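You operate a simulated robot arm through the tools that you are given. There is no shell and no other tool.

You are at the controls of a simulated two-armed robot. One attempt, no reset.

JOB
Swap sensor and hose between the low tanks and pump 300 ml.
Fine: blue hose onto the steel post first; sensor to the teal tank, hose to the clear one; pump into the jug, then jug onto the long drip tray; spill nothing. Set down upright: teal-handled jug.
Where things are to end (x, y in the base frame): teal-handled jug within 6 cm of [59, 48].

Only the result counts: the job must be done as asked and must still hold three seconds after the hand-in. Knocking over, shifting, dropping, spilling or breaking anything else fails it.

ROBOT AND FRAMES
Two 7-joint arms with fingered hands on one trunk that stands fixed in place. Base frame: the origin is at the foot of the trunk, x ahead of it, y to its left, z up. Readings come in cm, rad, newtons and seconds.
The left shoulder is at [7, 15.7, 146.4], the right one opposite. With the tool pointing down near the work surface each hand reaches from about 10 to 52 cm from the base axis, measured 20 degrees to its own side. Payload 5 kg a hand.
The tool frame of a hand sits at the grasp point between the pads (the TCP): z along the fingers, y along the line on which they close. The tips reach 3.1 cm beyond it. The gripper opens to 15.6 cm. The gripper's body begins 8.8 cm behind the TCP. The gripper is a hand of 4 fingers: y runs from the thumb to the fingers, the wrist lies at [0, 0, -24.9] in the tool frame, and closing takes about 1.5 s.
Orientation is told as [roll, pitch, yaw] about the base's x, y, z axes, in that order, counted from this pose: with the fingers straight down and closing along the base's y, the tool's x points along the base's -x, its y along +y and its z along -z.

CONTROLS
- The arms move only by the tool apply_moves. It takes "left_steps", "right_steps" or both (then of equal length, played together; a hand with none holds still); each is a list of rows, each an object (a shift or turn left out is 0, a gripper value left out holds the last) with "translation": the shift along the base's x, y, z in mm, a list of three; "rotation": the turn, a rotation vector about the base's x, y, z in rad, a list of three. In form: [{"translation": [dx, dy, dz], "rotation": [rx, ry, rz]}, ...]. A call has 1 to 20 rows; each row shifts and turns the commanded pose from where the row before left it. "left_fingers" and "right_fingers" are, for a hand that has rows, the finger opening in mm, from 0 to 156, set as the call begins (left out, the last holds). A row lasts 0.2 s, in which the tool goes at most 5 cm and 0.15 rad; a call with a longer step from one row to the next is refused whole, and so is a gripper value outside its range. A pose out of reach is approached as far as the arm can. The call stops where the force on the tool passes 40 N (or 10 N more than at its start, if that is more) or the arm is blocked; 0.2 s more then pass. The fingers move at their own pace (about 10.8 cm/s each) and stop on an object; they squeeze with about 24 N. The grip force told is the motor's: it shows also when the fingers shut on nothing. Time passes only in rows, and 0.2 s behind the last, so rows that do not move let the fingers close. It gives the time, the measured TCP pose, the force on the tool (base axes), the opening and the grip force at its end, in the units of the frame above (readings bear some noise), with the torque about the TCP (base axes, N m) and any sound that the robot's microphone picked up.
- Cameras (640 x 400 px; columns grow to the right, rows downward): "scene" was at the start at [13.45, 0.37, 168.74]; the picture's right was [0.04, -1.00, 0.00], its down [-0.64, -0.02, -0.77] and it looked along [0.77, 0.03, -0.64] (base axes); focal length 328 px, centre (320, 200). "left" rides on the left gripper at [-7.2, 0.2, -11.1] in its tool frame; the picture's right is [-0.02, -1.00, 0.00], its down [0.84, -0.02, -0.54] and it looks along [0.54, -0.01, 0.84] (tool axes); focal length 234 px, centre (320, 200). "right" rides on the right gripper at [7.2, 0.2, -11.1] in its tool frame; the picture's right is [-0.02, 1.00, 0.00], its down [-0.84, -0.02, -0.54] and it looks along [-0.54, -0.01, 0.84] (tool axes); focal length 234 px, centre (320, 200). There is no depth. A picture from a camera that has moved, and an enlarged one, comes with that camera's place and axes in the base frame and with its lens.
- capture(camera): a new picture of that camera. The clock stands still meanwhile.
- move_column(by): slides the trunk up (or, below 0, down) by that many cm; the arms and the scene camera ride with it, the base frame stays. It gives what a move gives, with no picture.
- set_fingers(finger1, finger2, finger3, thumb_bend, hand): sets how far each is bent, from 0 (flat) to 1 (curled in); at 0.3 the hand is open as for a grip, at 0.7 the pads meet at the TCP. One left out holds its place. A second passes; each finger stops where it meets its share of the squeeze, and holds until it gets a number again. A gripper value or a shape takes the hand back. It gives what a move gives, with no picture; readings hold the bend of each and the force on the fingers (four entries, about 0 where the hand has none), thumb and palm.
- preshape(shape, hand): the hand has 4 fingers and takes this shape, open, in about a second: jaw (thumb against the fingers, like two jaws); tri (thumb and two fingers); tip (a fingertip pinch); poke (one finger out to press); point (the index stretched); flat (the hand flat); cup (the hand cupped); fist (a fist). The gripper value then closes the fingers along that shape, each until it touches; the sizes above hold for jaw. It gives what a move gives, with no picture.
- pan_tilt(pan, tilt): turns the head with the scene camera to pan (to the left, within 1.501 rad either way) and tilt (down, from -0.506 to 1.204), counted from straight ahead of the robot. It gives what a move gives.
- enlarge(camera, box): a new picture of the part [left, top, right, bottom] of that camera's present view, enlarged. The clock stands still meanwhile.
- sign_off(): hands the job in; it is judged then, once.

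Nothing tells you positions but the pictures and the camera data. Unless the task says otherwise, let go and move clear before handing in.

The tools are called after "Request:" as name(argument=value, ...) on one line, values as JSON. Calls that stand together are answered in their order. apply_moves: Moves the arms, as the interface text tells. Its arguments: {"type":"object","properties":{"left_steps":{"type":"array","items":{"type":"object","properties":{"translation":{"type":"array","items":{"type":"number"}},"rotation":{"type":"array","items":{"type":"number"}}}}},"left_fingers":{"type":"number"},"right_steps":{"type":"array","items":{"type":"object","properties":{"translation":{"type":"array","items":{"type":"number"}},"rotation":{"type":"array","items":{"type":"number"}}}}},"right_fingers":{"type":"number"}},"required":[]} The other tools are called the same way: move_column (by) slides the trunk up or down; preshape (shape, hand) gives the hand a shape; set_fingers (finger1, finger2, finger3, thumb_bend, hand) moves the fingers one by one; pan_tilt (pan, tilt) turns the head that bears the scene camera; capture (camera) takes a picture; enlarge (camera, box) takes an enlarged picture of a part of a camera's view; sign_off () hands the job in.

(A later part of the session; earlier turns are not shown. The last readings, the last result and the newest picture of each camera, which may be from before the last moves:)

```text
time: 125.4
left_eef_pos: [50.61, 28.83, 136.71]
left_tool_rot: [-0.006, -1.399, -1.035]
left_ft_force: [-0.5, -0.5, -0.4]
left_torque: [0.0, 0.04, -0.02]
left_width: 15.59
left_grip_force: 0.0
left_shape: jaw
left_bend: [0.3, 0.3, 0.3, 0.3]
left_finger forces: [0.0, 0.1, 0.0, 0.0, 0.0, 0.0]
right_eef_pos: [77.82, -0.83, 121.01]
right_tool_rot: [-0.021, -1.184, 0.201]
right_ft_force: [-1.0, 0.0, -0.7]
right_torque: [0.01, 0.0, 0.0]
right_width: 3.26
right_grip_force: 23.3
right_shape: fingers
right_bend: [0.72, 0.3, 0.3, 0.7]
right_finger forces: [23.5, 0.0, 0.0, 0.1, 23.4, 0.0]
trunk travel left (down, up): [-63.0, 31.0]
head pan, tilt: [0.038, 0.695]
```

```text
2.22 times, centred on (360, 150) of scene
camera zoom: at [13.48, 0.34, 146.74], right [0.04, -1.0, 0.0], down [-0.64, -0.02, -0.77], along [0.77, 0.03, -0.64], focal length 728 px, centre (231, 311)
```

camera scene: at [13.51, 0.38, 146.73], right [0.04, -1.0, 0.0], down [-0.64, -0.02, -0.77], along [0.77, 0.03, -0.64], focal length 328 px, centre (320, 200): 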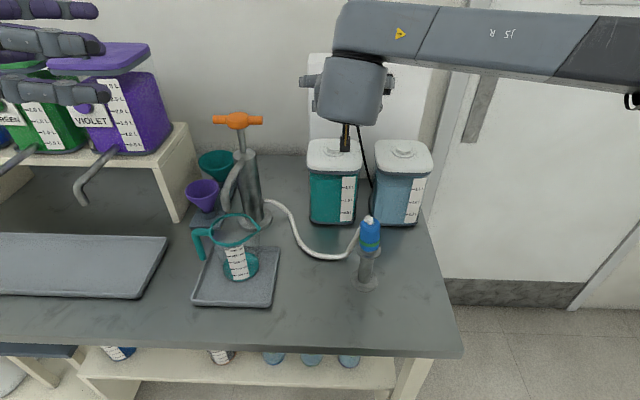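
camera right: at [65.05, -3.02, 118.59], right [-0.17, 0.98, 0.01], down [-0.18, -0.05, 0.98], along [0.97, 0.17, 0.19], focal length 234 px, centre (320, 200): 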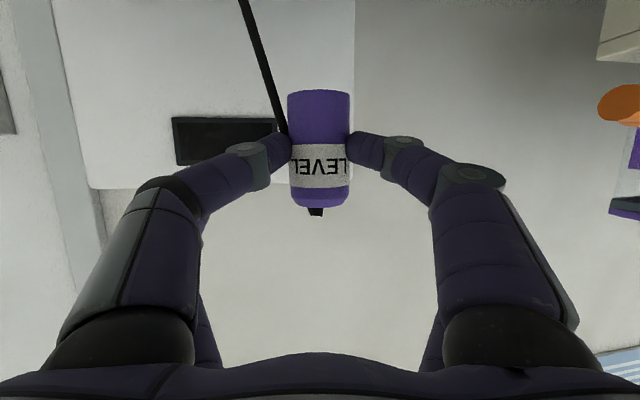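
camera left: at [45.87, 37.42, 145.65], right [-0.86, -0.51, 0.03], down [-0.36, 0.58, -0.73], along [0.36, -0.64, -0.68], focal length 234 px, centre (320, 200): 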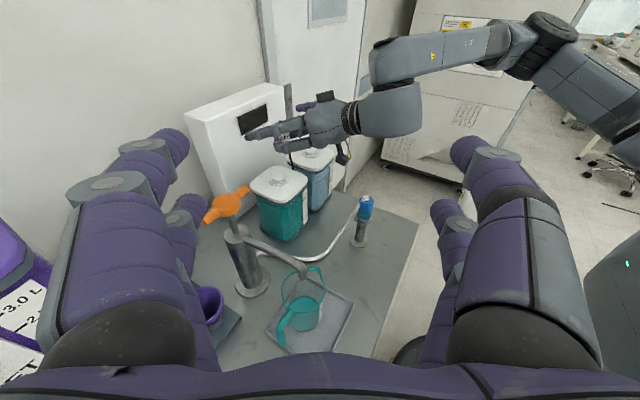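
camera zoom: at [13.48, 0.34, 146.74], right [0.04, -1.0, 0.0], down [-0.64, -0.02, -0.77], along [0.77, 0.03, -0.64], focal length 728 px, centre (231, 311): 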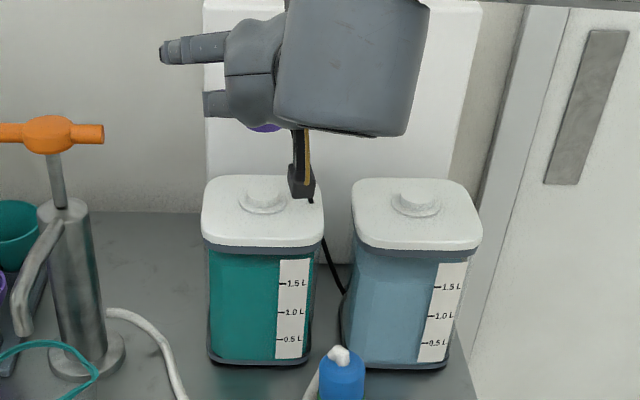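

Request:
apply_moves(right_steps=[{"translation": [0, 0, -20]}, {"translation": [0, 0, -20]}, {"translation": [0, 0, -15]}, {"translation": [0, 0, 0]}])

Request:
enlarge(camera="right", box=[220, 0, 420, 230])

Request:
enlarge(camera="left", box=[240, 100, 340, 220])

Request:
enlarge(camera="scene", box=[300, 90, 400, 200])

```text
time: 126.4
left_eef_pos: [50.47, 28.93, 136.71]
left_tool_rot: [-0.005, -1.399, -1.037]
left_ft_force: [0.2, 0.6, -0.8]
left_torque: [0.01, 0.01, 0.02]
left_width: 15.62
left_grip_force: 0.1
left_shape: jaw
left_bend: [0.3, 0.3, 0.3, 0.3]
left_finger forces: [0.1, 0.0, 0.0, 0.0, 0.0, 0.1]
right_eef_pos: [77.86, -0.74, 115.63]
right_tool_rot: [-0.023, -1.185, 0.202]
right_ft_force: [0.8, 0.4, -1.2]
right_torque: [-0.06, 0.04, -0.01]
right_width: 3.29
right_grip_force: 23.7
right_shape: fingers
right_bend: [0.72, 0.3, 0.3, 0.7]
right_finger forces: [23.4, 0.0, 0.0, 0.0, 23.4, 0.1]
trunk travel left (down, up): [-63.0, 31.0]
head pan, tilt: [0.038, 0.695]
```

```text
1.74 times, centred on (320, 115) of right
camera zoom: at [65.01, -3.0, 113.14], right [-0.17, 0.98, 0.01], down [-0.18, -0.05, 0.98], along [0.97, 0.17, 0.19], focal length 407 px, centre (320, 348)
```

zoom: 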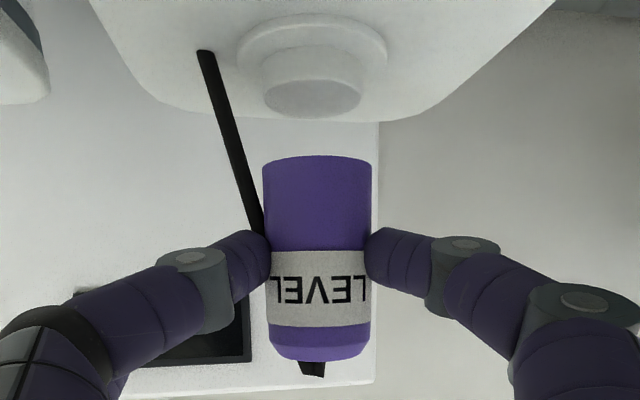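

```text
3.33 times, centred on (290, 160) of left
camera zoom: at [45.77, 37.43, 145.69], right [-0.86, -0.51, 0.02], down [-0.36, 0.58, -0.73], along [0.36, -0.64, -0.68], focal length 781 px, centre (420, 333)
```

zoom: 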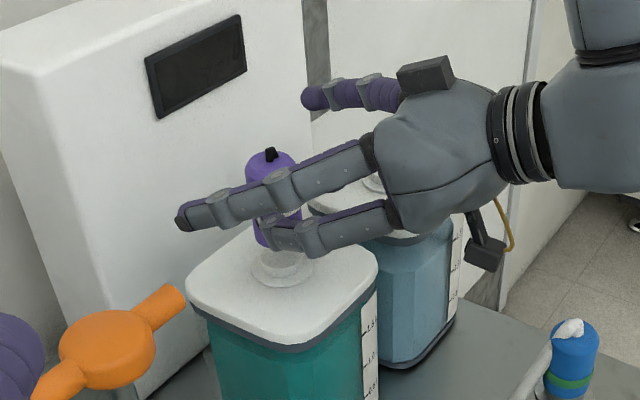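

```text
3.64 times, centred on (350, 145) of scene
camera zoom: at [13.41, 0.4, 146.74], right [0.04, -1.0, 0.0], down [-0.64, -0.02, -0.77], along [0.77, 0.03, -0.64], focal length 1191 px, centre (211, 400)
```

zoom: 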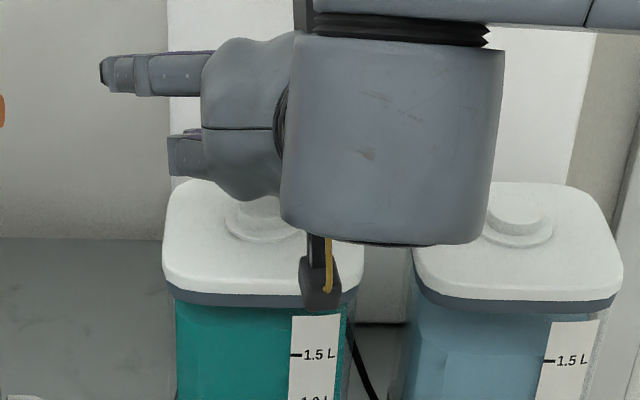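

The sensor is about 2 cm above the teal boss and close to aligned. I'll shift 2 mm right and lower until just above it.

Request:
apply_moves(right_steps=[{"translation": [-1, -2, -5]}, {"translation": [0, 0, -5]}, {"translation": [0, 0, -3]}, {"translation": [0, 0, 0]}])

Request:
enlarge(camera="right", box=[220, 0, 420, 230])

Request:
enlarge(camera="left", box=[255, 120, 315, 200])

```text
time: 127.4
left_eef_pos: [50.52, 28.9, 136.79]
left_tool_rot: [-0.006, -1.397, -1.035]
left_ft_force: [1.0, 0.0, 0.9]
left_torque: [0.0, -0.01, 0.02]
left_width: 15.6
left_grip_force: 0.0
left_shape: jaw
left_bend: [0.3, 0.3, 0.3, 0.3]
left_finger forces: [0.0, 0.0, 0.1, 0.1, 0.0, 0.0]
right_eef_pos: [77.9, -1.02, 114.44]
right_tool_rot: [-0.029, -1.181, 0.214]
right_ft_force: [-0.2, -0.3, 0.0]
right_torque: [0.0, 0.05, 0.01]
right_width: 3.27
right_grip_force: 23.8
right_shape: fingers
right_bend: [0.72, 0.3, 0.3, 0.7]
right_finger forces: [23.4, 0.0, 0.0, 0.0, 23.4, 0.0]
trunk travel left (down, up): [-63.0, 31.0]
head pan, tilt: [0.038, 0.695]
```

```text
1.74 times, centred on (320, 115) of right
camera zoom: at [64.94, -3.31, 112.01], right [-0.17, 0.98, 0.01], down [-0.18, -0.04, 0.98], along [0.97, 0.17, 0.18], focal length 407 px, centre (320, 348)
```

zoom: 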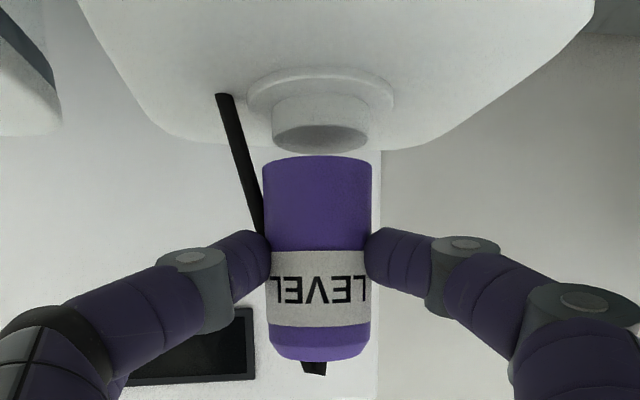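

```text
5.00 times, centred on (285, 160) of left
camera zoom: at [45.81, 37.39, 145.68], right [-0.86, -0.51, 0.02], down [-0.36, 0.58, -0.73], along [0.36, -0.64, -0.68], focal length 1171 px, centre (495, 400)
```

zoom: 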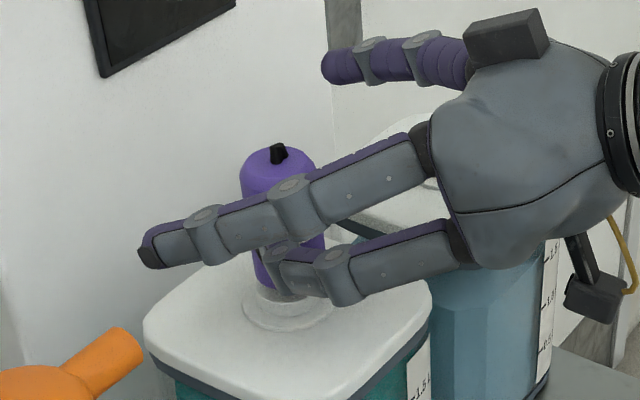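

Alignment looks within about 1 mm both ways. Lowering gently onto the boss.

Request:
apply_moves(right_steps=[{"translation": [0, 1, -3]}, {"translation": [0, 0, -3]}, {"translation": [0, 0, -2]}, {"translation": [0, 0, 0]}])

Request:
capture(camera="right")

```text
time: 128.4
left_eef_pos: [50.55, 28.89, 136.65]
left_tool_rot: [-0.007, -1.398, -1.036]
left_ft_force: [0.1, 0.1, 0.5]
left_torque: [-0.02, 0.01, -0.02]
left_width: 15.59
left_grip_force: 0.1
left_shape: jaw
left_bend: [0.3, 0.3, 0.3, 0.3]
left_finger forces: [0.0, 0.0, 0.1, 0.1, 0.1, 0.0]
right_eef_pos: [78.14, -1.03, 114.18]
right_tool_rot: [-0.032, -1.177, 0.215]
right_ft_force: [-0.5, 0.1, -0.5]
right_torque: [-0.02, 0.0, 0.02]
right_width: 3.27
right_grip_force: 23.8
right_shape: fingers
right_bend: [0.72, 0.3, 0.3, 0.7]
right_finger forces: [23.4, 0.1, 0.0, 0.0, 23.3, 0.2]
right hand out of reach, approached as far as the arm can: row 1, 3
trunk travel left (down, up): [-63.0, 31.0]
head pan, tilt: [0.038, 0.695]
```

```text
taken
camera right: at [65.15, -3.41, 111.88], right [-0.17, 0.98, 0.01], down [-0.18, -0.04, 0.98], along [0.97, 0.17, 0.18], focal length 234 px, centre (320, 200)
```

right: 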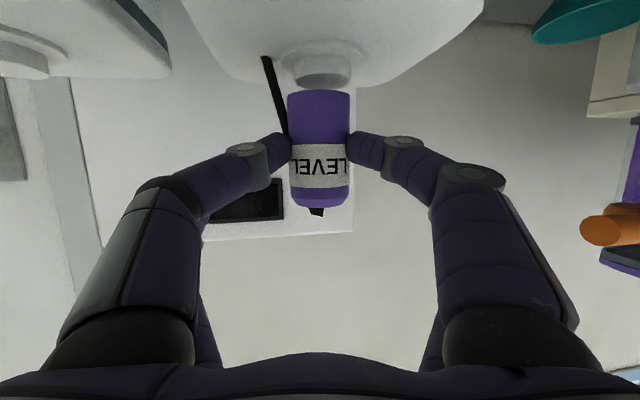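

The arm is at its low limit here. I'll raise the hand slightly and let the trunk come down instead, keeping the sensor aligned.

Request:
apply_moves(right_steps=[{"translation": [-1, 1.5, 10]}, {"translation": [0, 0, 15]}, {"translation": [0, 0, 15]}, {"translation": [0, 0, 0]}])

Request:
move_column(by=-4)

Request:
enlarge(camera="right", box=[220, 0, 420, 230])

```text
time: 129.4
left_eef_pos: [50.49, 28.84, 136.79]
left_tool_rot: [-0.006, -1.398, -1.035]
left_ft_force: [-0.1, -0.6, -0.2]
left_torque: [-0.03, -0.04, -0.03]
left_width: 15.62
left_grip_force: 0.0
left_shape: jaw
left_bend: [0.3, 0.3, 0.3, 0.3]
left_finger forces: [0.1, 0.0, 0.1, 0.0, 0.0, 0.0]
right_eef_pos: [77.89, -0.93, 118.23]
right_tool_rot: [-0.02, -1.185, 0.2]
right_ft_force: [0.0, -0.4, -0.3]
right_torque: [-0.01, 0.01, -0.02]
right_width: 3.25
right_grip_force: 23.6
right_shape: fingers
right_bend: [0.72, 0.3, 0.3, 0.7]
right_finger forces: [23.3, 0.0, 0.0, 0.0, 23.5, 0.0]
trunk travel left (down, up): [-63.0, 31.0]
head pan, tilt: [0.038, 0.695]
```

```text
time: 130.2
left_eef_pos: [50.53, 28.92, 132.75]
left_tool_rot: [-0.004, -1.4, -1.037]
left_ft_force: [0.5, -0.8, -0.1]
left_torque: [-0.01, 0.0, 0.01]
left_width: 15.6
left_grip_force: 0.0
left_shape: jaw
left_bend: [0.3, 0.3, 0.3, 0.3]
left_finger forces: [0.1, 0.0, 0.0, 0.0, 0.0, 0.1]
right_eef_pos: [77.67, -0.84, 114.18]
right_tool_rot: [-0.021, -1.187, 0.203]
right_ft_force: [0.2, -0.5, -0.4]
right_torque: [-0.03, 0.0, -0.01]
right_width: 3.25
right_grip_force: 23.4
right_shape: fingers
right_bend: [0.72, 0.3, 0.3, 0.7]
right_finger forces: [23.3, 0.1, 0.1, 0.1, 23.4, 0.1]
trunk travel left (down, up): [-59.0, 35.0]
head pan, tilt: [0.038, 0.695]
```

```text
1.74 times, centred on (320, 115) of right
camera zoom: at [64.97, -3.12, 111.72], right [-0.17, 0.98, 0.01], down [-0.18, -0.05, 0.98], along [0.97, 0.17, 0.19], focal length 407 px, centre (320, 348)
```

zoom: 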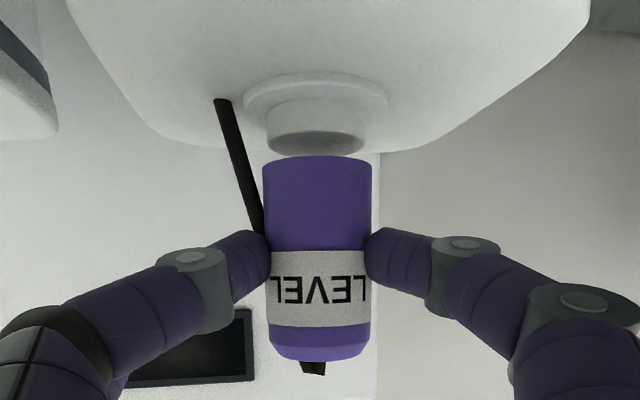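

Request:
apply_moves(right_steps=[{"translation": [1, 0, -3]}, {"translation": [0, 0, -3]}, {"translation": [0, 0, -2]}, {"translation": [0, 0, 0]}])

Request:
enlarge(camera="right", box=[220, 0, 420, 230])

```text
time: 131.2
left_eef_pos: [50.5, 28.85, 132.82]
left_tool_rot: [-0.004, -1.399, -1.034]
left_ft_force: [-0.8, -0.2, -0.7]
left_torque: [0.02, 0.03, 0.0]
left_width: 15.61
left_grip_force: 0.0
left_shape: jaw
left_bend: [0.3, 0.3, 0.3, 0.3]
left_finger forces: [0.1, 0.0, 0.0, 0.0, 0.1, 0.0]
right_eef_pos: [77.89, -0.8, 113.34]
right_tool_rot: [-0.023, -1.187, 0.203]
right_ft_force: [-0.5, -0.1, 1.7]
right_torque: [-0.01, 0.04, -0.01]
right_width: 3.25
right_grip_force: 23.6
right_shape: fingers
right_bend: [0.72, 0.3, 0.3, 0.7]
right_finger forces: [23.4, 0.0, 0.0, 0.0, 23.6, 0.1]
trunk travel left (down, up): [-59.0, 35.0]
head pan, tilt: [0.038, 0.695]
```

```text
1.74 times, centred on (320, 115) of right
camera zoom: at [65.16, -3.13, 110.9], right [-0.17, 0.98, 0.01], down [-0.18, -0.05, 0.98], along [0.97, 0.17, 0.19], focal length 407 px, centre (320, 348)
```

zoom: 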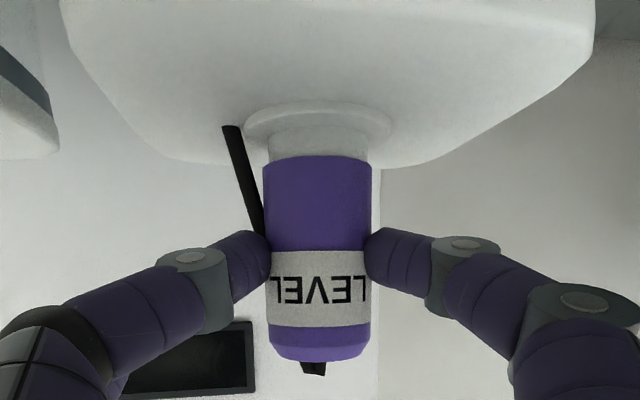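

Request:
apply_moves(right_steps=[{"translation": [0, 0, -1.5]}, {"translation": [0, 0, -1.5]}, {"translation": [0, 0, 0]}])

Request:
capture(camera="right")

```text
time: 132.0
left_eef_pos: [50.44, 28.85, 132.81]
left_tool_rot: [-0.004, -1.399, -1.04]
left_ft_force: [0.1, 0.0, 0.8]
left_torque: [-0.02, 0.02, 0.0]
left_width: 15.61
left_grip_force: 0.0
left_shape: jaw
left_bend: [0.3, 0.3, 0.3, 0.3]
left_finger forces: [0.0, 0.0, 0.0, 0.0, 0.0, 0.1]
right_eef_pos: [77.97, -0.83, 113.43]
right_tool_rot: [-0.024, -1.189, 0.203]
right_ft_force: [5.9, 0.1, 11.4]
right_torque: [0.1, -0.26, -0.03]
right_width: 3.28
right_grip_force: 23.3
right_shape: fingers
right_bend: [0.72, 0.3, 0.3, 0.7]
right_finger forces: [23.1, 0.0, 0.0, 0.0, 23.6, 0.1]
trunk travel left (down, up): [-59.0, 35.0]
head pan, tilt: [0.038, 0.695]
```

```text
taken
camera right: at [65.11, -3.13, 110.78], right [-0.17, 0.99, 0.01], down [-0.19, -0.05, 0.98], along [0.97, 0.17, 0.19], focal length 234 px, centre (320, 200)
```

right: 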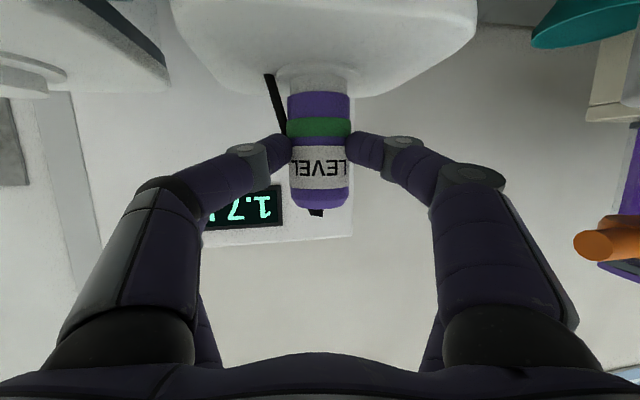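

Seated: the green band is on and the display now reads 1.7 L. Releasing and backing off upward.

Request:
set_fingers(hand="right", finger1=0.35, thumb_bend=0.45)

Request:
apply_moves(right_steps=[{"translation": [0, 0, 5]}, {"translation": [0, 0, 15]}, {"translation": [0, 0, 25]}, {"translation": [0, 0, 30]}, {"translation": [0, 0, 25]}, {"translation": [0, 0, 0]}])

Request:
capture(camera="scene")

Request:
capture(camera="left")

```text
time: 133.0
left_eef_pos: [50.61, 28.8, 132.72]
left_tool_rot: [-0.008, -1.4, -1.034]
left_ft_force: [-0.3, 0.3, 1.0]
left_torque: [-0.04, 0.06, 0.02]
left_width: 15.62
left_grip_force: 0.0
left_shape: jaw
left_bend: [0.3, 0.3, 0.3, 0.3]
left_finger forces: [0.0, 0.0, 0.0, 0.1, 0.0, 0.0]
right_eef_pos: [77.81, -0.89, 113.17]
right_tool_rot: [-0.022, -1.184, 0.203]
right_ft_force: [-0.8, -0.6, 1.1]
right_torque: [0.01, 0.01, -0.03]
right_width: 12.03
right_grip_force: 0.1
right_shape: fingers
right_bend: [0.35, 0.3, 0.3, 0.45]
right_finger forces: [0.0, 0.0, 0.0, 0.0, 0.0, 0.0]
trunk travel left (down, up): [-59.0, 35.0]
head pan, tilt: [0.038, 0.695]
```

```text
time: 134.4
left_eef_pos: [50.6, 28.91, 132.75]
left_tool_rot: [-0.006, -1.398, -1.034]
left_ft_force: [-0.4, -0.1, 0.0]
left_torque: [0.01, -0.02, 0.0]
left_width: 15.58
left_grip_force: 0.0
left_shape: jaw
left_bend: [0.3, 0.3, 0.3, 0.3]
left_finger forces: [0.0, 0.0, 0.0, 0.0, 0.0, 0.1]
right_eef_pos: [77.97, -0.96, 123.12]
right_tool_rot: [-0.021, -1.184, 0.203]
right_ft_force: [0.5, 1.1, 0.1]
right_torque: [-0.03, 0.0, -0.01]
right_width: 12.02
right_grip_force: 0.2
right_shape: fingers
right_bend: [0.35, 0.3, 0.3, 0.45]
right_finger forces: [0.0, 0.0, 0.1, 0.0, 0.0, 0.0]
trunk travel left (down, up): [-59.0, 35.0]
head pan, tilt: [0.038, 0.695]
```

```text
taken
camera scene: at [13.48, 0.36, 142.74], right [0.04, -1.0, 0.0], down [-0.64, -0.02, -0.77], along [0.77, 0.03, -0.64], focal length 328 px, centre (320, 200)
```

scene: 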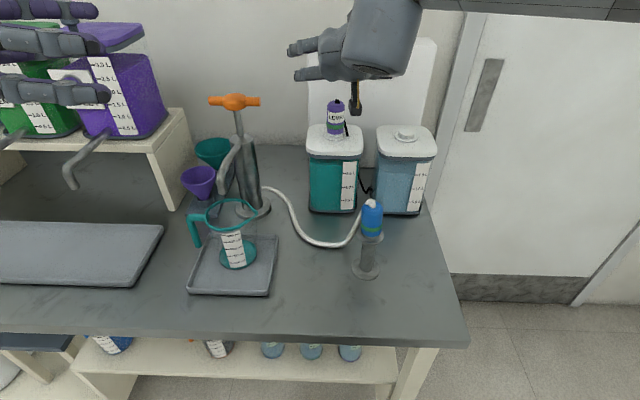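

```text
taken
camera left: at [45.84, 37.39, 141.67], right [-0.86, -0.51, 0.02], down [-0.36, 0.58, -0.73], along [0.36, -0.64, -0.68], focal length 234 px, centre (320, 200)
```

left: 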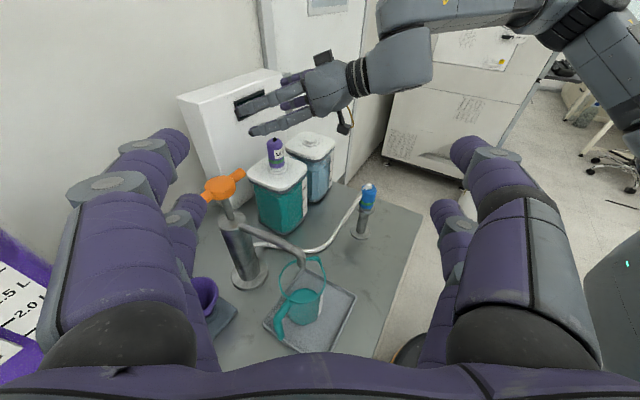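

Hose next. I'll bring the right hand back over the post and turn it to the same orientation that worked there.

Request:
apply_moves(right_steps=[{"translation": [-20, -5, 5]}, {"translation": [-30, -10, 0]}, {"translation": [-30, -15, 0], "rotation": [0, 0.07, 0]}, {"translation": [-25, -15, 0], "rotation": [0, 0.07, 0]}, {"translation": [-25, -10, 0], "rotation": [0, 0, 0.1]}, {"translation": [-25, -5, 0], "rotation": [0, 0, 0.1]}, {"translation": [-20, 0, 0], "rotation": [0, 0, 0.1]}, {"translation": [-15, 0, 0], "rotation": [0, 0, 0.11]}, {"translation": [0, 0, 0]}], right_fingers=110)

Request:
move_column(by=-4)

Request:
capture(camera="right")

Request:
capture(camera="scene")

```text
time: 136.4
left_eef_pos: [50.52, 29.04, 132.76]
left_tool_rot: [-0.01, -1.399, -1.034]
left_ft_force: [-0.3, 0.0, -0.4]
left_torque: [0.0, 0.04, -0.01]
left_width: 15.56
left_grip_force: 0.0
left_shape: jaw
left_bend: [0.3, 0.3, 0.3, 0.3]
left_finger forces: [0.0, 0.0, 0.1, 0.1, 0.0, 0.0]
right_eef_pos: [58.97, -6.69, 123.65]
right_tool_rot: [0.033, -1.048, 0.563]
right_ft_force: [1.1, -1.2, -0.5]
right_torque: [-0.02, 0.03, 0.01]
right_width: 11.05
right_grip_force: 0.0
right_shape: jaw
right_bend: [0.28, 0.28, 0.28, 0.59]
right_finger forces: [0.0, 0.0, 0.1, 0.1, 0.0, 0.0]
trunk travel left (down, up): [-59.0, 35.0]
head pan, tilt: [0.038, 0.695]
```

```text
time: 137.2
left_eef_pos: [50.51, 28.94, 128.83]
left_tool_rot: [-0.002, -1.4, -1.039]
left_ft_force: [0.1, 0.3, 0.8]
left_torque: [0.04, 0.01, 0.0]
left_width: 15.61
left_grip_force: 0.2
left_shape: jaw
left_bend: [0.3, 0.3, 0.3, 0.3]
left_finger forces: [0.1, 0.0, 0.0, 0.0, 0.0, 0.0]
right_eef_pos: [59.06, -6.88, 119.57]
right_tool_rot: [0.036, -1.048, 0.56]
right_ft_force: [0.0, 0.6, 0.3]
right_torque: [0.04, -0.01, 0.0]
right_width: 11.04
right_grip_force: 0.2
right_shape: jaw
right_bend: [0.28, 0.28, 0.28, 0.59]
right_finger forces: [0.0, 0.0, 0.0, 0.1, 0.0, 0.1]
trunk travel left (down, up): [-55.0, 39.0]
head pan, tilt: [0.038, 0.695]
```

```text
taken
camera right: at [47.88, -14.13, 118.93], right [-0.55, 0.84, 0.04], down [-0.02, -0.06, 1.0], along [0.84, 0.54, 0.05], focal length 234 px, centre (320, 200)
```

right: 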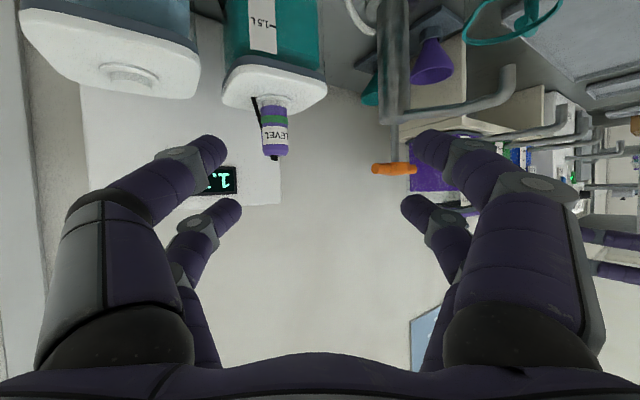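

```text
taken
camera scene: at [13.4, 0.31, 138.75], right [0.04, -1.0, 0.0], down [-0.64, -0.02, -0.77], along [0.77, 0.03, -0.64], focal length 328 px, centre (320, 200)
```

scene: 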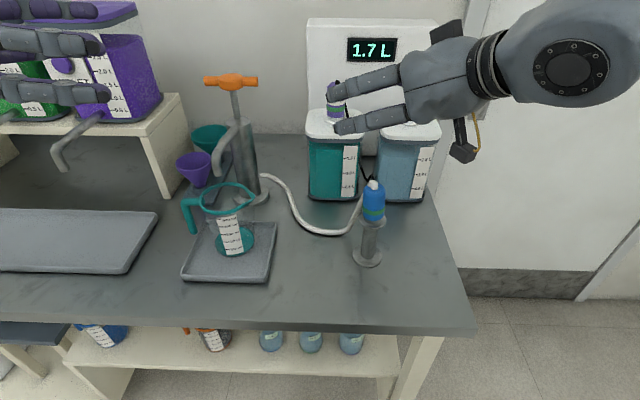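

Request:
apply_moves(right_steps=[{"translation": [-7, -1, -20], "rotation": [-0.025, -0.016, 0.01]}, {"translation": [-8, -2, -30]}, {"translation": [0, 0, -25]}, {"translation": [0, 0, 0]}])

Request:
capture(camera="right")

Request:
enlarge(camera="scene", box=[310, 140, 450, 280])

```text
time: 138.2
left_eef_pos: [50.53, 28.84, 128.75]
left_tool_rot: [-0.004, -1.398, -1.037]
left_ft_force: [-0.1, -0.1, 0.3]
left_torque: [-0.01, -0.02, -0.01]
left_width: 15.6
left_grip_force: 0.1
left_shape: jaw
left_bend: [0.3, 0.3, 0.3, 0.3]
left_finger forces: [0.1, 0.0, 0.0, 0.0, 0.0, 0.0]
right_eef_pos: [57.43, -7.14, 112.0]
right_tool_rot: [-0.026, -1.048, 0.622]
right_ft_force: [-0.3, 0.2, 0.0]
right_torque: [-0.01, 0.01, 0.01]
right_width: 11.01
right_grip_force: 0.1
right_shape: jaw
right_bend: [0.28, 0.28, 0.28, 0.59]
right_finger forces: [0.1, 0.0, 0.0, 0.0, 0.1, 0.0]
trunk travel left (down, up): [-55.0, 39.0]
head pan, tilt: [0.038, 0.695]
```

```text
taken
camera right: at [46.47, -14.53, 111.34], right [-0.56, 0.83, 0.01], down [-0.04, -0.04, 1.0], along [0.83, 0.55, 0.05], focal length 234 px, centre (320, 200)
```

right: 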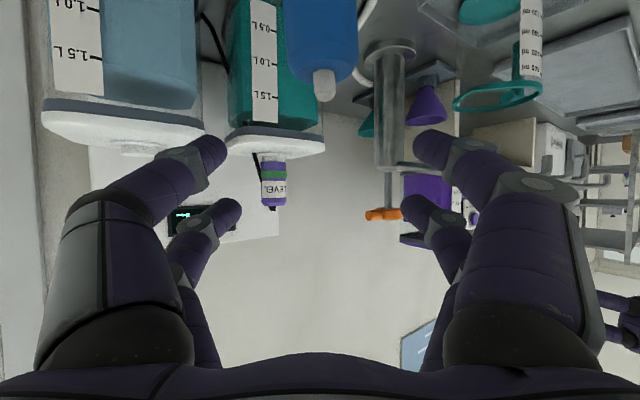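

```text
2.86 times, centred on (380, 210) of scene
camera zoom: at [13.4, 0.33, 138.75], right [0.04, -1.0, 0.0], down [-0.64, -0.02, -0.77], along [0.77, 0.03, -0.64], focal length 936 px, centre (149, 171)
```

zoom: 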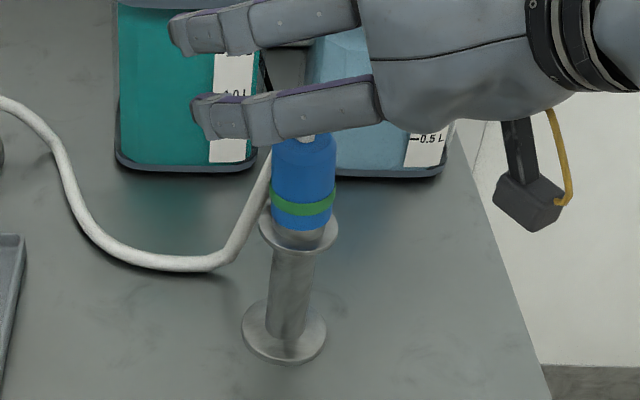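

Well centred. Descending to the seated-plug grip height.

Request:
apply_moves(right_steps=[{"translation": [0, 0, -20]}, {"translation": [0, 0, -20]}, {"translation": [0, 0, -18]}, {"translation": [0, 0, -12]}, {"translation": [0, 0, 0]}])

Request:
capture(camera="right")

Request:
enlarge(camera="left", box=[320, 140, 430, 240])

```text
time: 139.4
left_eef_pos: [50.59, 29.0, 128.78]
left_tool_rot: [-0.004, -1.399, -1.038]
left_ft_force: [0.1, 0.8, -0.8]
left_torque: [0.03, 0.01, -0.01]
left_width: 15.59
left_grip_force: 0.0
left_shape: jaw
left_bend: [0.3, 0.3, 0.3, 0.3]
left_finger forces: [0.1, 0.1, 0.0, 0.1, 0.1, 0.0]
right_eef_pos: [57.48, -7.06, 105.18]
right_tool_rot: [-0.025, -1.047, 0.622]
right_ft_force: [0.0, 0.3, -0.8]
right_torque: [0.02, 0.01, 0.01]
right_width: 11.03
right_grip_force: 0.2
right_shape: jaw
right_bend: [0.28, 0.28, 0.28, 0.59]
right_finger forces: [0.0, 0.1, 0.0, 0.1, 0.1, 0.0]
trunk travel left (down, up): [-55.0, 39.0]
head pan, tilt: [0.038, 0.695]
```

```text
taken
camera right: at [46.39, -14.44, 104.39], right [-0.56, 0.83, 0.01], down [-0.04, -0.04, 1.0], along [0.83, 0.55, 0.05], focal length 234 px, centre (320, 200)
```

right: 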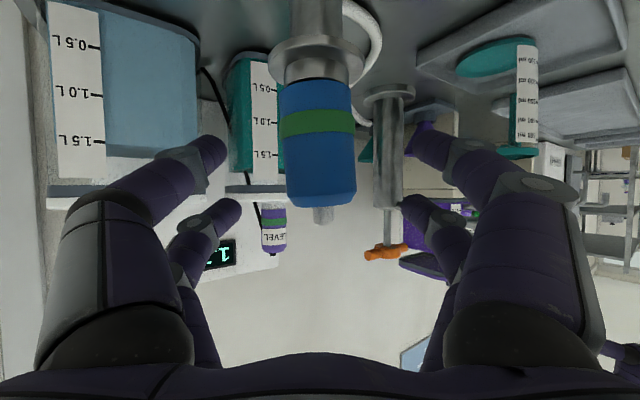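

```text
4.00 times, centred on (375, 190) of left
camera zoom: at [45.78, 37.39, 137.69], right [-0.86, -0.51, 0.02], down [-0.36, 0.58, -0.73], along [0.36, -0.64, -0.68], focal length 937 px, centre (100, 240)
```

zoom: 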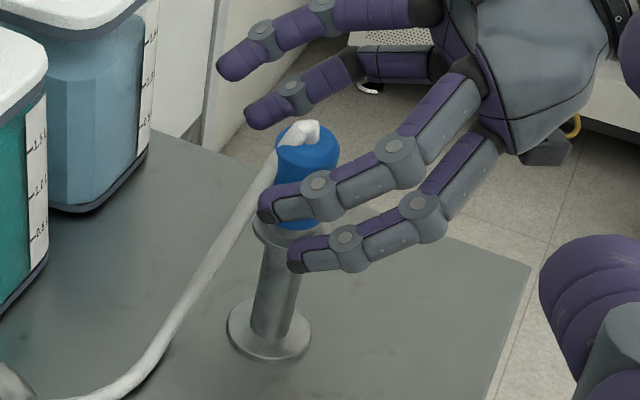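

Request:
apply_moves(right_steps=[{"translation": [0, 0, 0]}, {"translation": [0, 0, 0]}, {"translation": [0, 0, 0]}], right_fingers=10)

```text
time: 140.2
left_eef_pos: [50.56, 28.82, 128.67]
left_tool_rot: [-0.008, -1.396, -1.032]
left_ft_force: [0.2, 0.2, 0.1]
left_torque: [0.04, -0.01, -0.05]
left_width: 15.58
left_grip_force: 0.0
left_shape: jaw
left_bend: [0.3, 0.3, 0.3, 0.3]
left_finger forces: [0.0, 0.0, 0.0, 0.0, 0.1, 0.1]
right_eef_pos: [57.62, -7.18, 105.11]
right_tool_rot: [-0.026, -1.047, 0.622]
right_ft_force: [5.3, 0.4, 0.0]
right_torque: [0.0, -0.16, 0.01]
right_width: 1.84
right_grip_force: 15.5
right_shape: jaw
right_bend: [0.73, 0.7, 0.7, 0.7]
right_finger forces: [12.3, 0.1, 0.0, 0.0, 14.2, 0.1]
trunk travel left (down, up): [-55.0, 39.0]
head pan, tilt: [0.038, 0.695]
```

Request:
apply_moves(right_steps=[{"translation": [0, 0, 0]}, {"translation": [0, 0, 0]}])

Request:
set_fingers(hand="right", finger2=0.3, finger3=0.3)

Request:
capture(camera="right")

```text
time: 140.8
left_eef_pos: [50.67, 28.88, 128.72]
left_tool_rot: [-0.011, -1.398, -1.031]
left_ft_force: [0.8, 0.2, -0.7]
left_torque: [-0.02, 0.0, 0.05]
left_width: 15.59
left_grip_force: 0.0
left_shape: jaw
left_bend: [0.3, 0.3, 0.3, 0.3]
left_finger forces: [0.1, 0.0, 0.0, 0.0, 0.0, 0.1]
right_eef_pos: [57.53, -7.02, 105.01]
right_tool_rot: [-0.025, -1.048, 0.623]
right_ft_force: [7.3, 1.5, 0.0]
right_torque: [0.02, -0.26, 0.04]
right_width: 1.76
right_grip_force: 24.6
right_shape: jaw
right_bend: [0.73, 0.7, 0.7, 0.7]
right_finger forces: [20.0, 0.0, 0.0, 0.0, 22.0, 0.1]
trunk travel left (down, up): [-55.0, 39.0]
head pan, tilt: [0.038, 0.695]
```

```text
time: 141.8
left_eef_pos: [50.66, 28.81, 128.66]
left_tool_rot: [-0.013, -1.398, -1.029]
left_ft_force: [0.1, -0.2, 0.3]
left_torque: [0.03, -0.03, 0.0]
left_width: 15.58
left_grip_force: 0.0
left_shape: jaw
left_bend: [0.3, 0.3, 0.3, 0.3]
left_finger forces: [0.0, 0.0, 0.1, 0.0, 0.0, 0.1]
right_eef_pos: [57.46, -7.11, 105.0]
right_tool_rot: [-0.025, -1.049, 0.62]
right_ft_force: [8.9, 1.5, 0.3]
right_torque: [0.03, -0.26, 0.02]
right_width: 3.36
right_grip_force: 21.6
right_shape: fingers
right_bend: [0.73, 0.3, 0.3, 0.7]
right_finger forces: [20.2, 0.0, 0.0, 0.1, 22.5, 0.0]
trunk travel left (down, up): [-55.0, 39.0]
head pan, tilt: [0.038, 0.695]
```

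```text
taken
camera right: at [46.52, -14.42, 104.36], right [-0.56, 0.83, 0.01], down [-0.04, -0.04, 1.0], along [0.83, 0.55, 0.05], focal length 234 px, centre (320, 200)
```

right: 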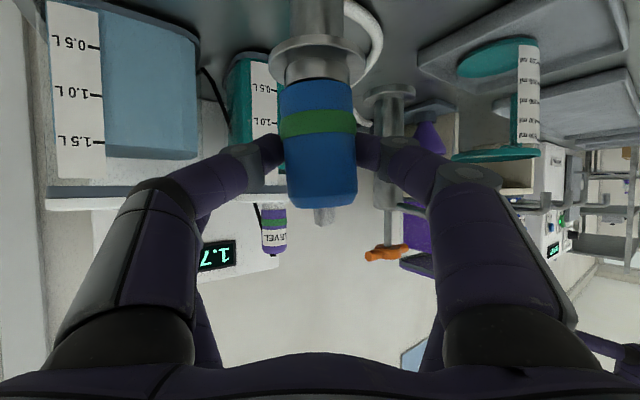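

Good 20+ N hold with the plug still seated. Lifting it off the post.

Request:
apply_moves(right_steps=[{"translation": [0, 0, 3]}, {"translation": [0, 0, 5]}, {"translation": [0, 0, 8]}, {"translation": [0, 0, 12]}, {"translation": [0, 0, 15]}, {"translation": [0, 0, 0]}])

Request:
capture(camera="right")

Request:
enlarge(camera="left", box=[320, 120, 430, 240])

```text
time: 143.2
left_eef_pos: [50.57, 28.83, 128.6]
left_tool_rot: [-0.009, -1.398, -1.032]
left_ft_force: [0.3, 0.3, 0.1]
left_torque: [-0.02, 0.02, 0.0]
left_width: 15.61
left_grip_force: 0.0
left_shape: jaw
left_bend: [0.3, 0.3, 0.3, 0.3]
left_finger forces: [0.0, 0.0, 0.0, 0.1, 0.1, 0.1]
right_eef_pos: [57.52, -7.17, 109.46]
right_tool_rot: [-0.024, -1.046, 0.621]
right_ft_force: [0.7, -0.2, -0.6]
right_torque: [0.0, -0.01, -0.03]
right_width: 3.33
right_grip_force: 21.4
right_shape: fingers
right_bend: [0.73, 0.3, 0.3, 0.71]
right_finger forces: [22.0, 0.0, 0.1, 0.0, 19.9, 0.1]
trunk travel left (down, up): [-55.0, 39.0]
head pan, tilt: [0.038, 0.695]
```

```text
taken
camera right: at [46.49, -14.54, 108.73], right [-0.56, 0.83, 0.01], down [-0.04, -0.04, 1.0], along [0.83, 0.55, 0.05], focal length 234 px, centre (320, 200)
```

right: 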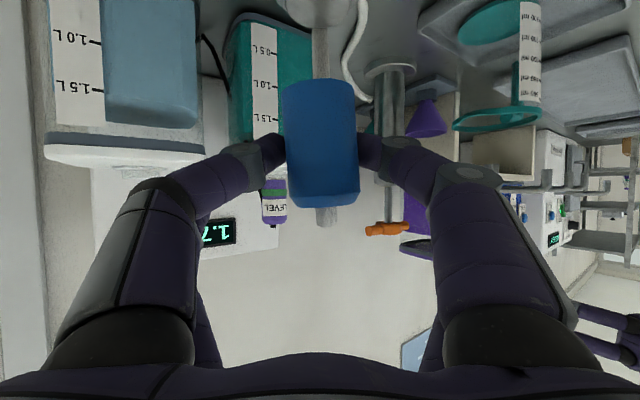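

```text
3.33 times, centred on (375, 180) of left
camera zoom: at [45.87, 37.4, 137.66], right [-0.86, -0.51, 0.03], down [-0.36, 0.58, -0.73], along [0.36, -0.64, -0.68], focal length 781 px, centre (137, 267)
```

zoom: 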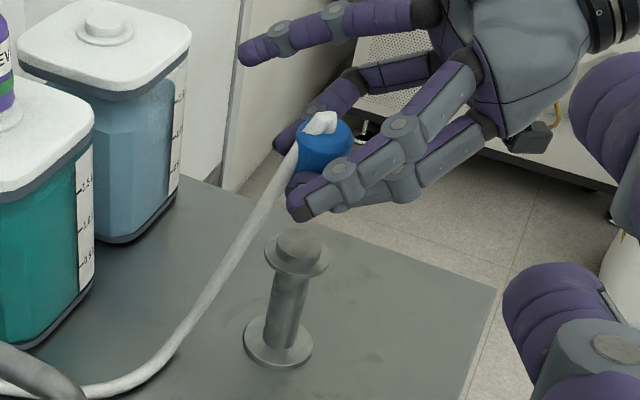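

The plug is off the post, upright and stable. I'll raise the trunk a little, then carry it forward to the clear tank while turning the hand straight.

Request:
move_column(by=8)

Request:
apply_moves(right_steps=[{"translation": [15, -5, 5], "rotation": [0, 0, -0.08]}, {"translation": [20, -8, 0], "rotation": [0, 0, -0.09]}, {"translation": [20, -8, 0], "rotation": [0, 0, -0.09]}, {"translation": [20, -10, 0], "rotation": [0, 0, -0.09]}, {"translation": [20, -12, 0], "rotation": [0, 0, -0.09]}, {"translation": [20, -12, 0], "rotation": [0, 0, -0.09]}, {"translation": [20, -12, 0], "rotation": [0, 0, -0.09]}, {"translation": [20, -12, 0]}, {"translation": [20, -8, 0]}, {"translation": [0, 0, 0]}])

Request:
capture(camera="right")

Request:
capture(camera="left")

Request:
capture(camera="scene")

```text
time: 144.4
left_eef_pos: [50.57, 28.84, 136.58]
left_tool_rot: [-0.007, -1.397, -1.035]
left_ft_force: [0.1, -0.8, -0.4]
left_torque: [-0.04, 0.04, 0.01]
left_width: 15.58
left_grip_force: 0.0
left_shape: jaw
left_bend: [0.3, 0.3, 0.3, 0.3]
left_finger forces: [0.0, 0.1, 0.0, 0.1, 0.0, 0.0]
right_eef_pos: [57.44, -7.22, 117.44]
right_tool_rot: [-0.024, -1.045, 0.622]
right_ft_force: [-0.5, 0.3, -1.2]
right_torque: [0.0, -0.02, 0.02]
right_width: 3.34
right_grip_force: 21.3
right_shape: fingers
right_bend: [0.73, 0.3, 0.3, 0.71]
right_finger forces: [21.8, 0.0, 0.1, 0.1, 20.0, 0.0]
trunk travel left (down, up): [-63.0, 31.0]
head pan, tilt: [0.038, 0.695]
```

```text
time: 146.6
left_eef_pos: [50.5, 28.91, 136.82]
left_tool_rot: [-0.007, -1.4, -1.035]
left_ft_force: [-0.2, 0.0, -0.4]
left_torque: [0.02, -0.01, 0.0]
left_width: 15.62
left_grip_force: 0.0
left_shape: jaw
left_bend: [0.3, 0.3, 0.3, 0.3]
left_finger forces: [0.1, 0.0, 0.0, 0.1, 0.1, 0.1]
right_eef_pos: [74.85, -15.86, 117.78]
right_tool_rot: [-0.026, -1.047, 0.004]
right_ft_force: [-0.7, -0.5, -1.3]
right_torque: [0.0, -0.01, -0.02]
right_width: 3.3
right_grip_force: 20.8
right_shape: fingers
right_bend: [0.73, 0.3, 0.3, 0.71]
right_finger forces: [21.8, 0.0, 0.0, 0.0, 19.7, 0.0]
trunk travel left (down, up): [-63.0, 31.0]
head pan, tilt: [0.038, 0.695]
```

```text
taken
camera right: at [61.66, -15.5, 117.08], right [0.03, 1.0, 0.01], down [-0.05, -0.01, 1.0], along [1.0, -0.03, 0.05], focal length 234 px, centre (320, 200)
```

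right: 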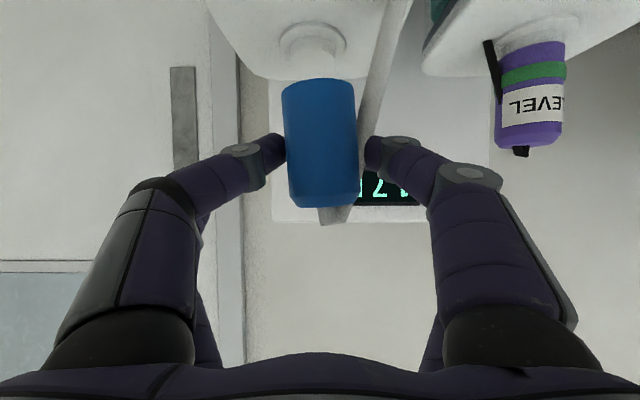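

```text
taken
camera left: at [45.79, 37.43, 145.68], right [-0.86, -0.51, 0.02], down [-0.36, 0.58, -0.73], along [0.36, -0.64, -0.68], focal length 234 px, centre (320, 200)
```

left: 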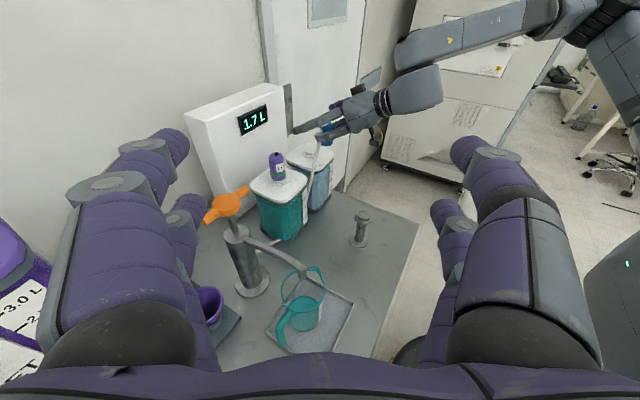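

```text
taken
camera scene: at [13.43, 0.4, 146.74], right [0.04, -1.0, 0.0], down [-0.64, -0.02, -0.77], along [0.77, 0.03, -0.64], focal length 328 px, centre (320, 200)
```

scene: 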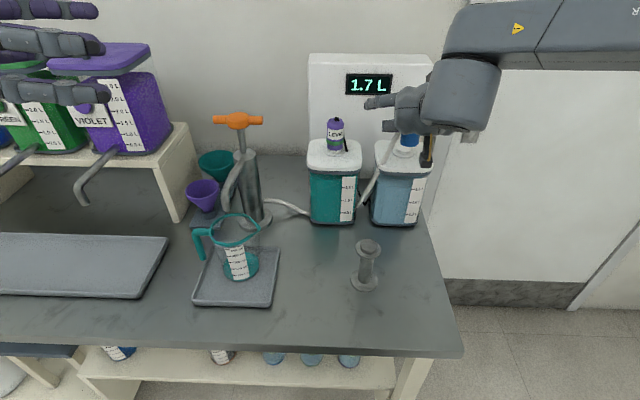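

The clear tank's boss is about 5.6 cm ahead and 0.7 cm to the right of the plug. I'll move forward, correct the small lean and lower a little.

Request:
apply_moves(right_steps=[{"translation": [10, -2, 0], "rotation": [0.03, 0, 0]}, {"translation": [10, -2, -5], "rotation": [0.03, 0, 0]}, {"translation": [10, -2, -5]}, {"translation": [10, -1, -5]}, {"translation": [8, 0, 0]}, {"translation": [5, 0, 0]}, {"translation": [0, 0, 0]}])

Request:
enlarge(camera="right", box=[220, 0, 420, 230])

Request:
enlarge(camera="left", box=[270, 90, 370, 210])

Request:
enlarge(camera="scene", box=[330, 60, 470, 230])

```text
time: 148.2
left_eef_pos: [50.63, 28.81, 136.77]
left_tool_rot: [-0.006, -1.398, -1.035]
left_ft_force: [0.2, -0.2, -0.2]
left_torque: [-0.02, 0.04, 0.01]
left_width: 15.63
left_grip_force: 0.0
left_shape: jaw
left_bend: [0.3, 0.3, 0.3, 0.3]
left_finger forces: [0.1, 0.0, 0.0, 0.0, 0.1, 0.1]
right_eef_pos: [80.36, -16.52, 116.35]
right_tool_rot: [0.093, -1.044, -0.102]
right_ft_force: [0.0, -0.3, -1.3]
right_torque: [0.04, -0.01, 0.06]
right_width: 3.3
right_grip_force: 20.2
right_shape: fingers
right_bend: [0.73, 0.3, 0.3, 0.71]
right_finger forces: [21.6, 0.0, 0.0, 0.0, 19.6, 0.1]
trunk travel left (down, up): [-63.0, 31.0]
head pan, tilt: [0.038, 0.695]
```

```text
1.74 times, centred on (320, 115) of right
camera zoom: at [67.08, -16.13, 115.81], right [0.03, 1.0, 0.07], down [-0.05, -0.07, 1.0], along [1.0, -0.04, 0.05], focal length 407 px, centre (320, 348)
```

zoom: 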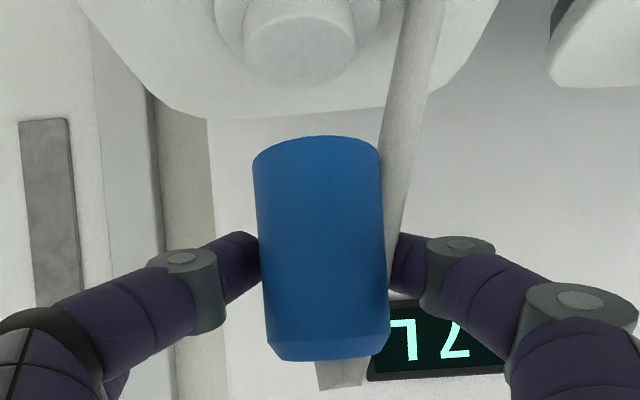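

```text
3.33 times, centred on (320, 150) of left
camera zoom: at [45.82, 37.39, 145.68], right [-0.86, -0.51, 0.02], down [-0.36, 0.58, -0.73], along [0.36, -0.64, -0.68], focal length 781 px, centre (320, 367)
```

zoom: 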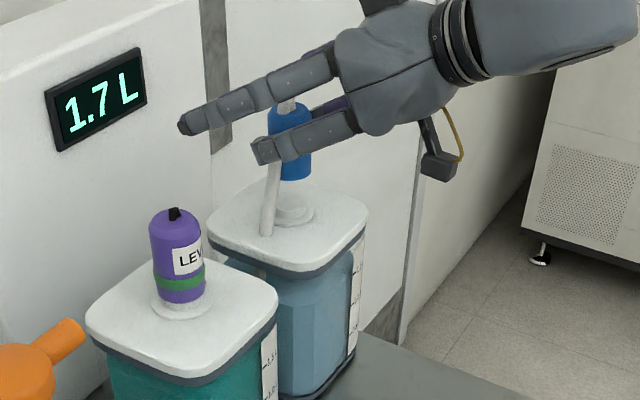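

```text
2.35 times, centred on (400, 145) of scene
camera zoom: at [13.46, 0.36, 146.74], right [0.04, -1.0, 0.0], down [-0.64, -0.02, -0.77], along [0.77, 0.03, -0.64], focal length 771 px, centre (132, 329)
```

zoom: 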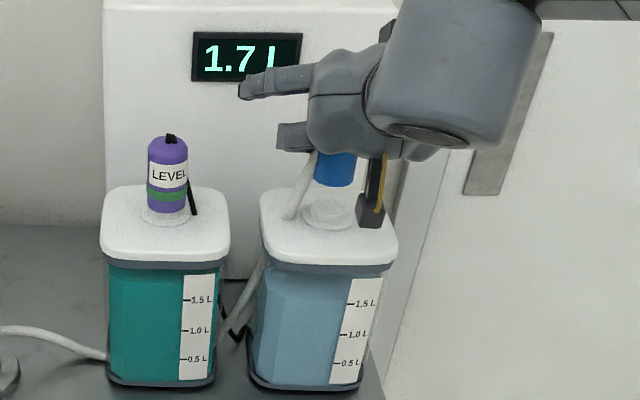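

Request:
apply_moves(right_steps=[{"translation": [0, -2, -8]}, {"translation": [0, 0, -7]}, {"translation": [0, 0, -5]}, {"translation": [0, 0, 0]}])

Request:
enlarge(camera="right", box=[220, 0, 420, 230])

Request:
enlarge(camera="left", box=[280, 120, 340, 190])

```text
time: 149.2
left_eef_pos: [50.5, 28.85, 136.73]
left_tool_rot: [-0.007, -1.397, -1.036]
left_ft_force: [-0.5, 0.2, 0.7]
left_torque: [-0.01, 0.03, 0.0]
left_width: 15.59
left_grip_force: 0.0
left_shape: jaw
left_bend: [0.3, 0.3, 0.3, 0.3]
left_finger forces: [0.0, 0.1, 0.0, 0.1, 0.0, 0.1]
right_eef_pos: [80.37, -16.81, 114.56]
right_tool_rot: [0.096, -1.044, -0.101]
right_ft_force: [-0.2, -0.2, -1.1]
right_torque: [0.02, 0.02, -0.02]
right_width: 3.28
right_grip_force: 20.8
right_shape: fingers
right_bend: [0.73, 0.3, 0.3, 0.71]
right_finger forces: [21.7, 0.0, 0.1, 0.0, 19.6, 0.0]
trunk travel left (down, up): [-63.0, 31.0]
head pan, tilt: [0.038, 0.695]
```

```text
1.74 times, centred on (320, 115) of right
camera zoom: at [67.1, -16.35, 113.78], right [0.03, 1.0, 0.07], down [-0.05, -0.07, 1.0], along [1.0, -0.03, 0.05], focal length 407 px, centre (320, 348)
```

zoom: 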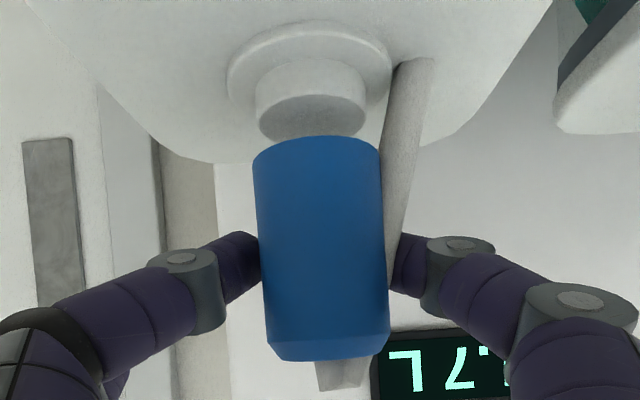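

```text
5.71 times, centred on (310, 155) of left
camera zoom: at [45.82, 37.39, 145.68], right [-0.86, -0.51, 0.02], down [-0.36, 0.58, -0.73], along [0.36, -0.64, -0.68], focal length 1338 px, centre (377, 457)
```

zoom: 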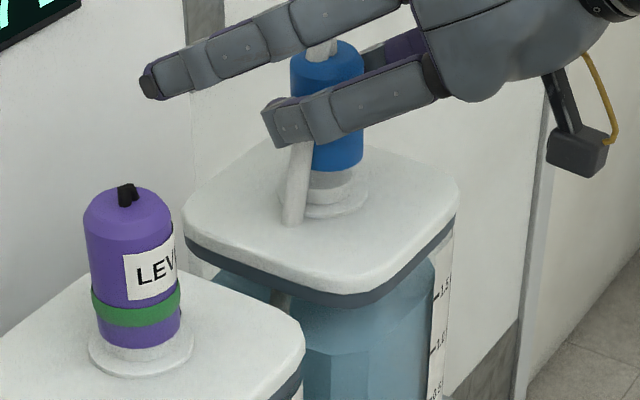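

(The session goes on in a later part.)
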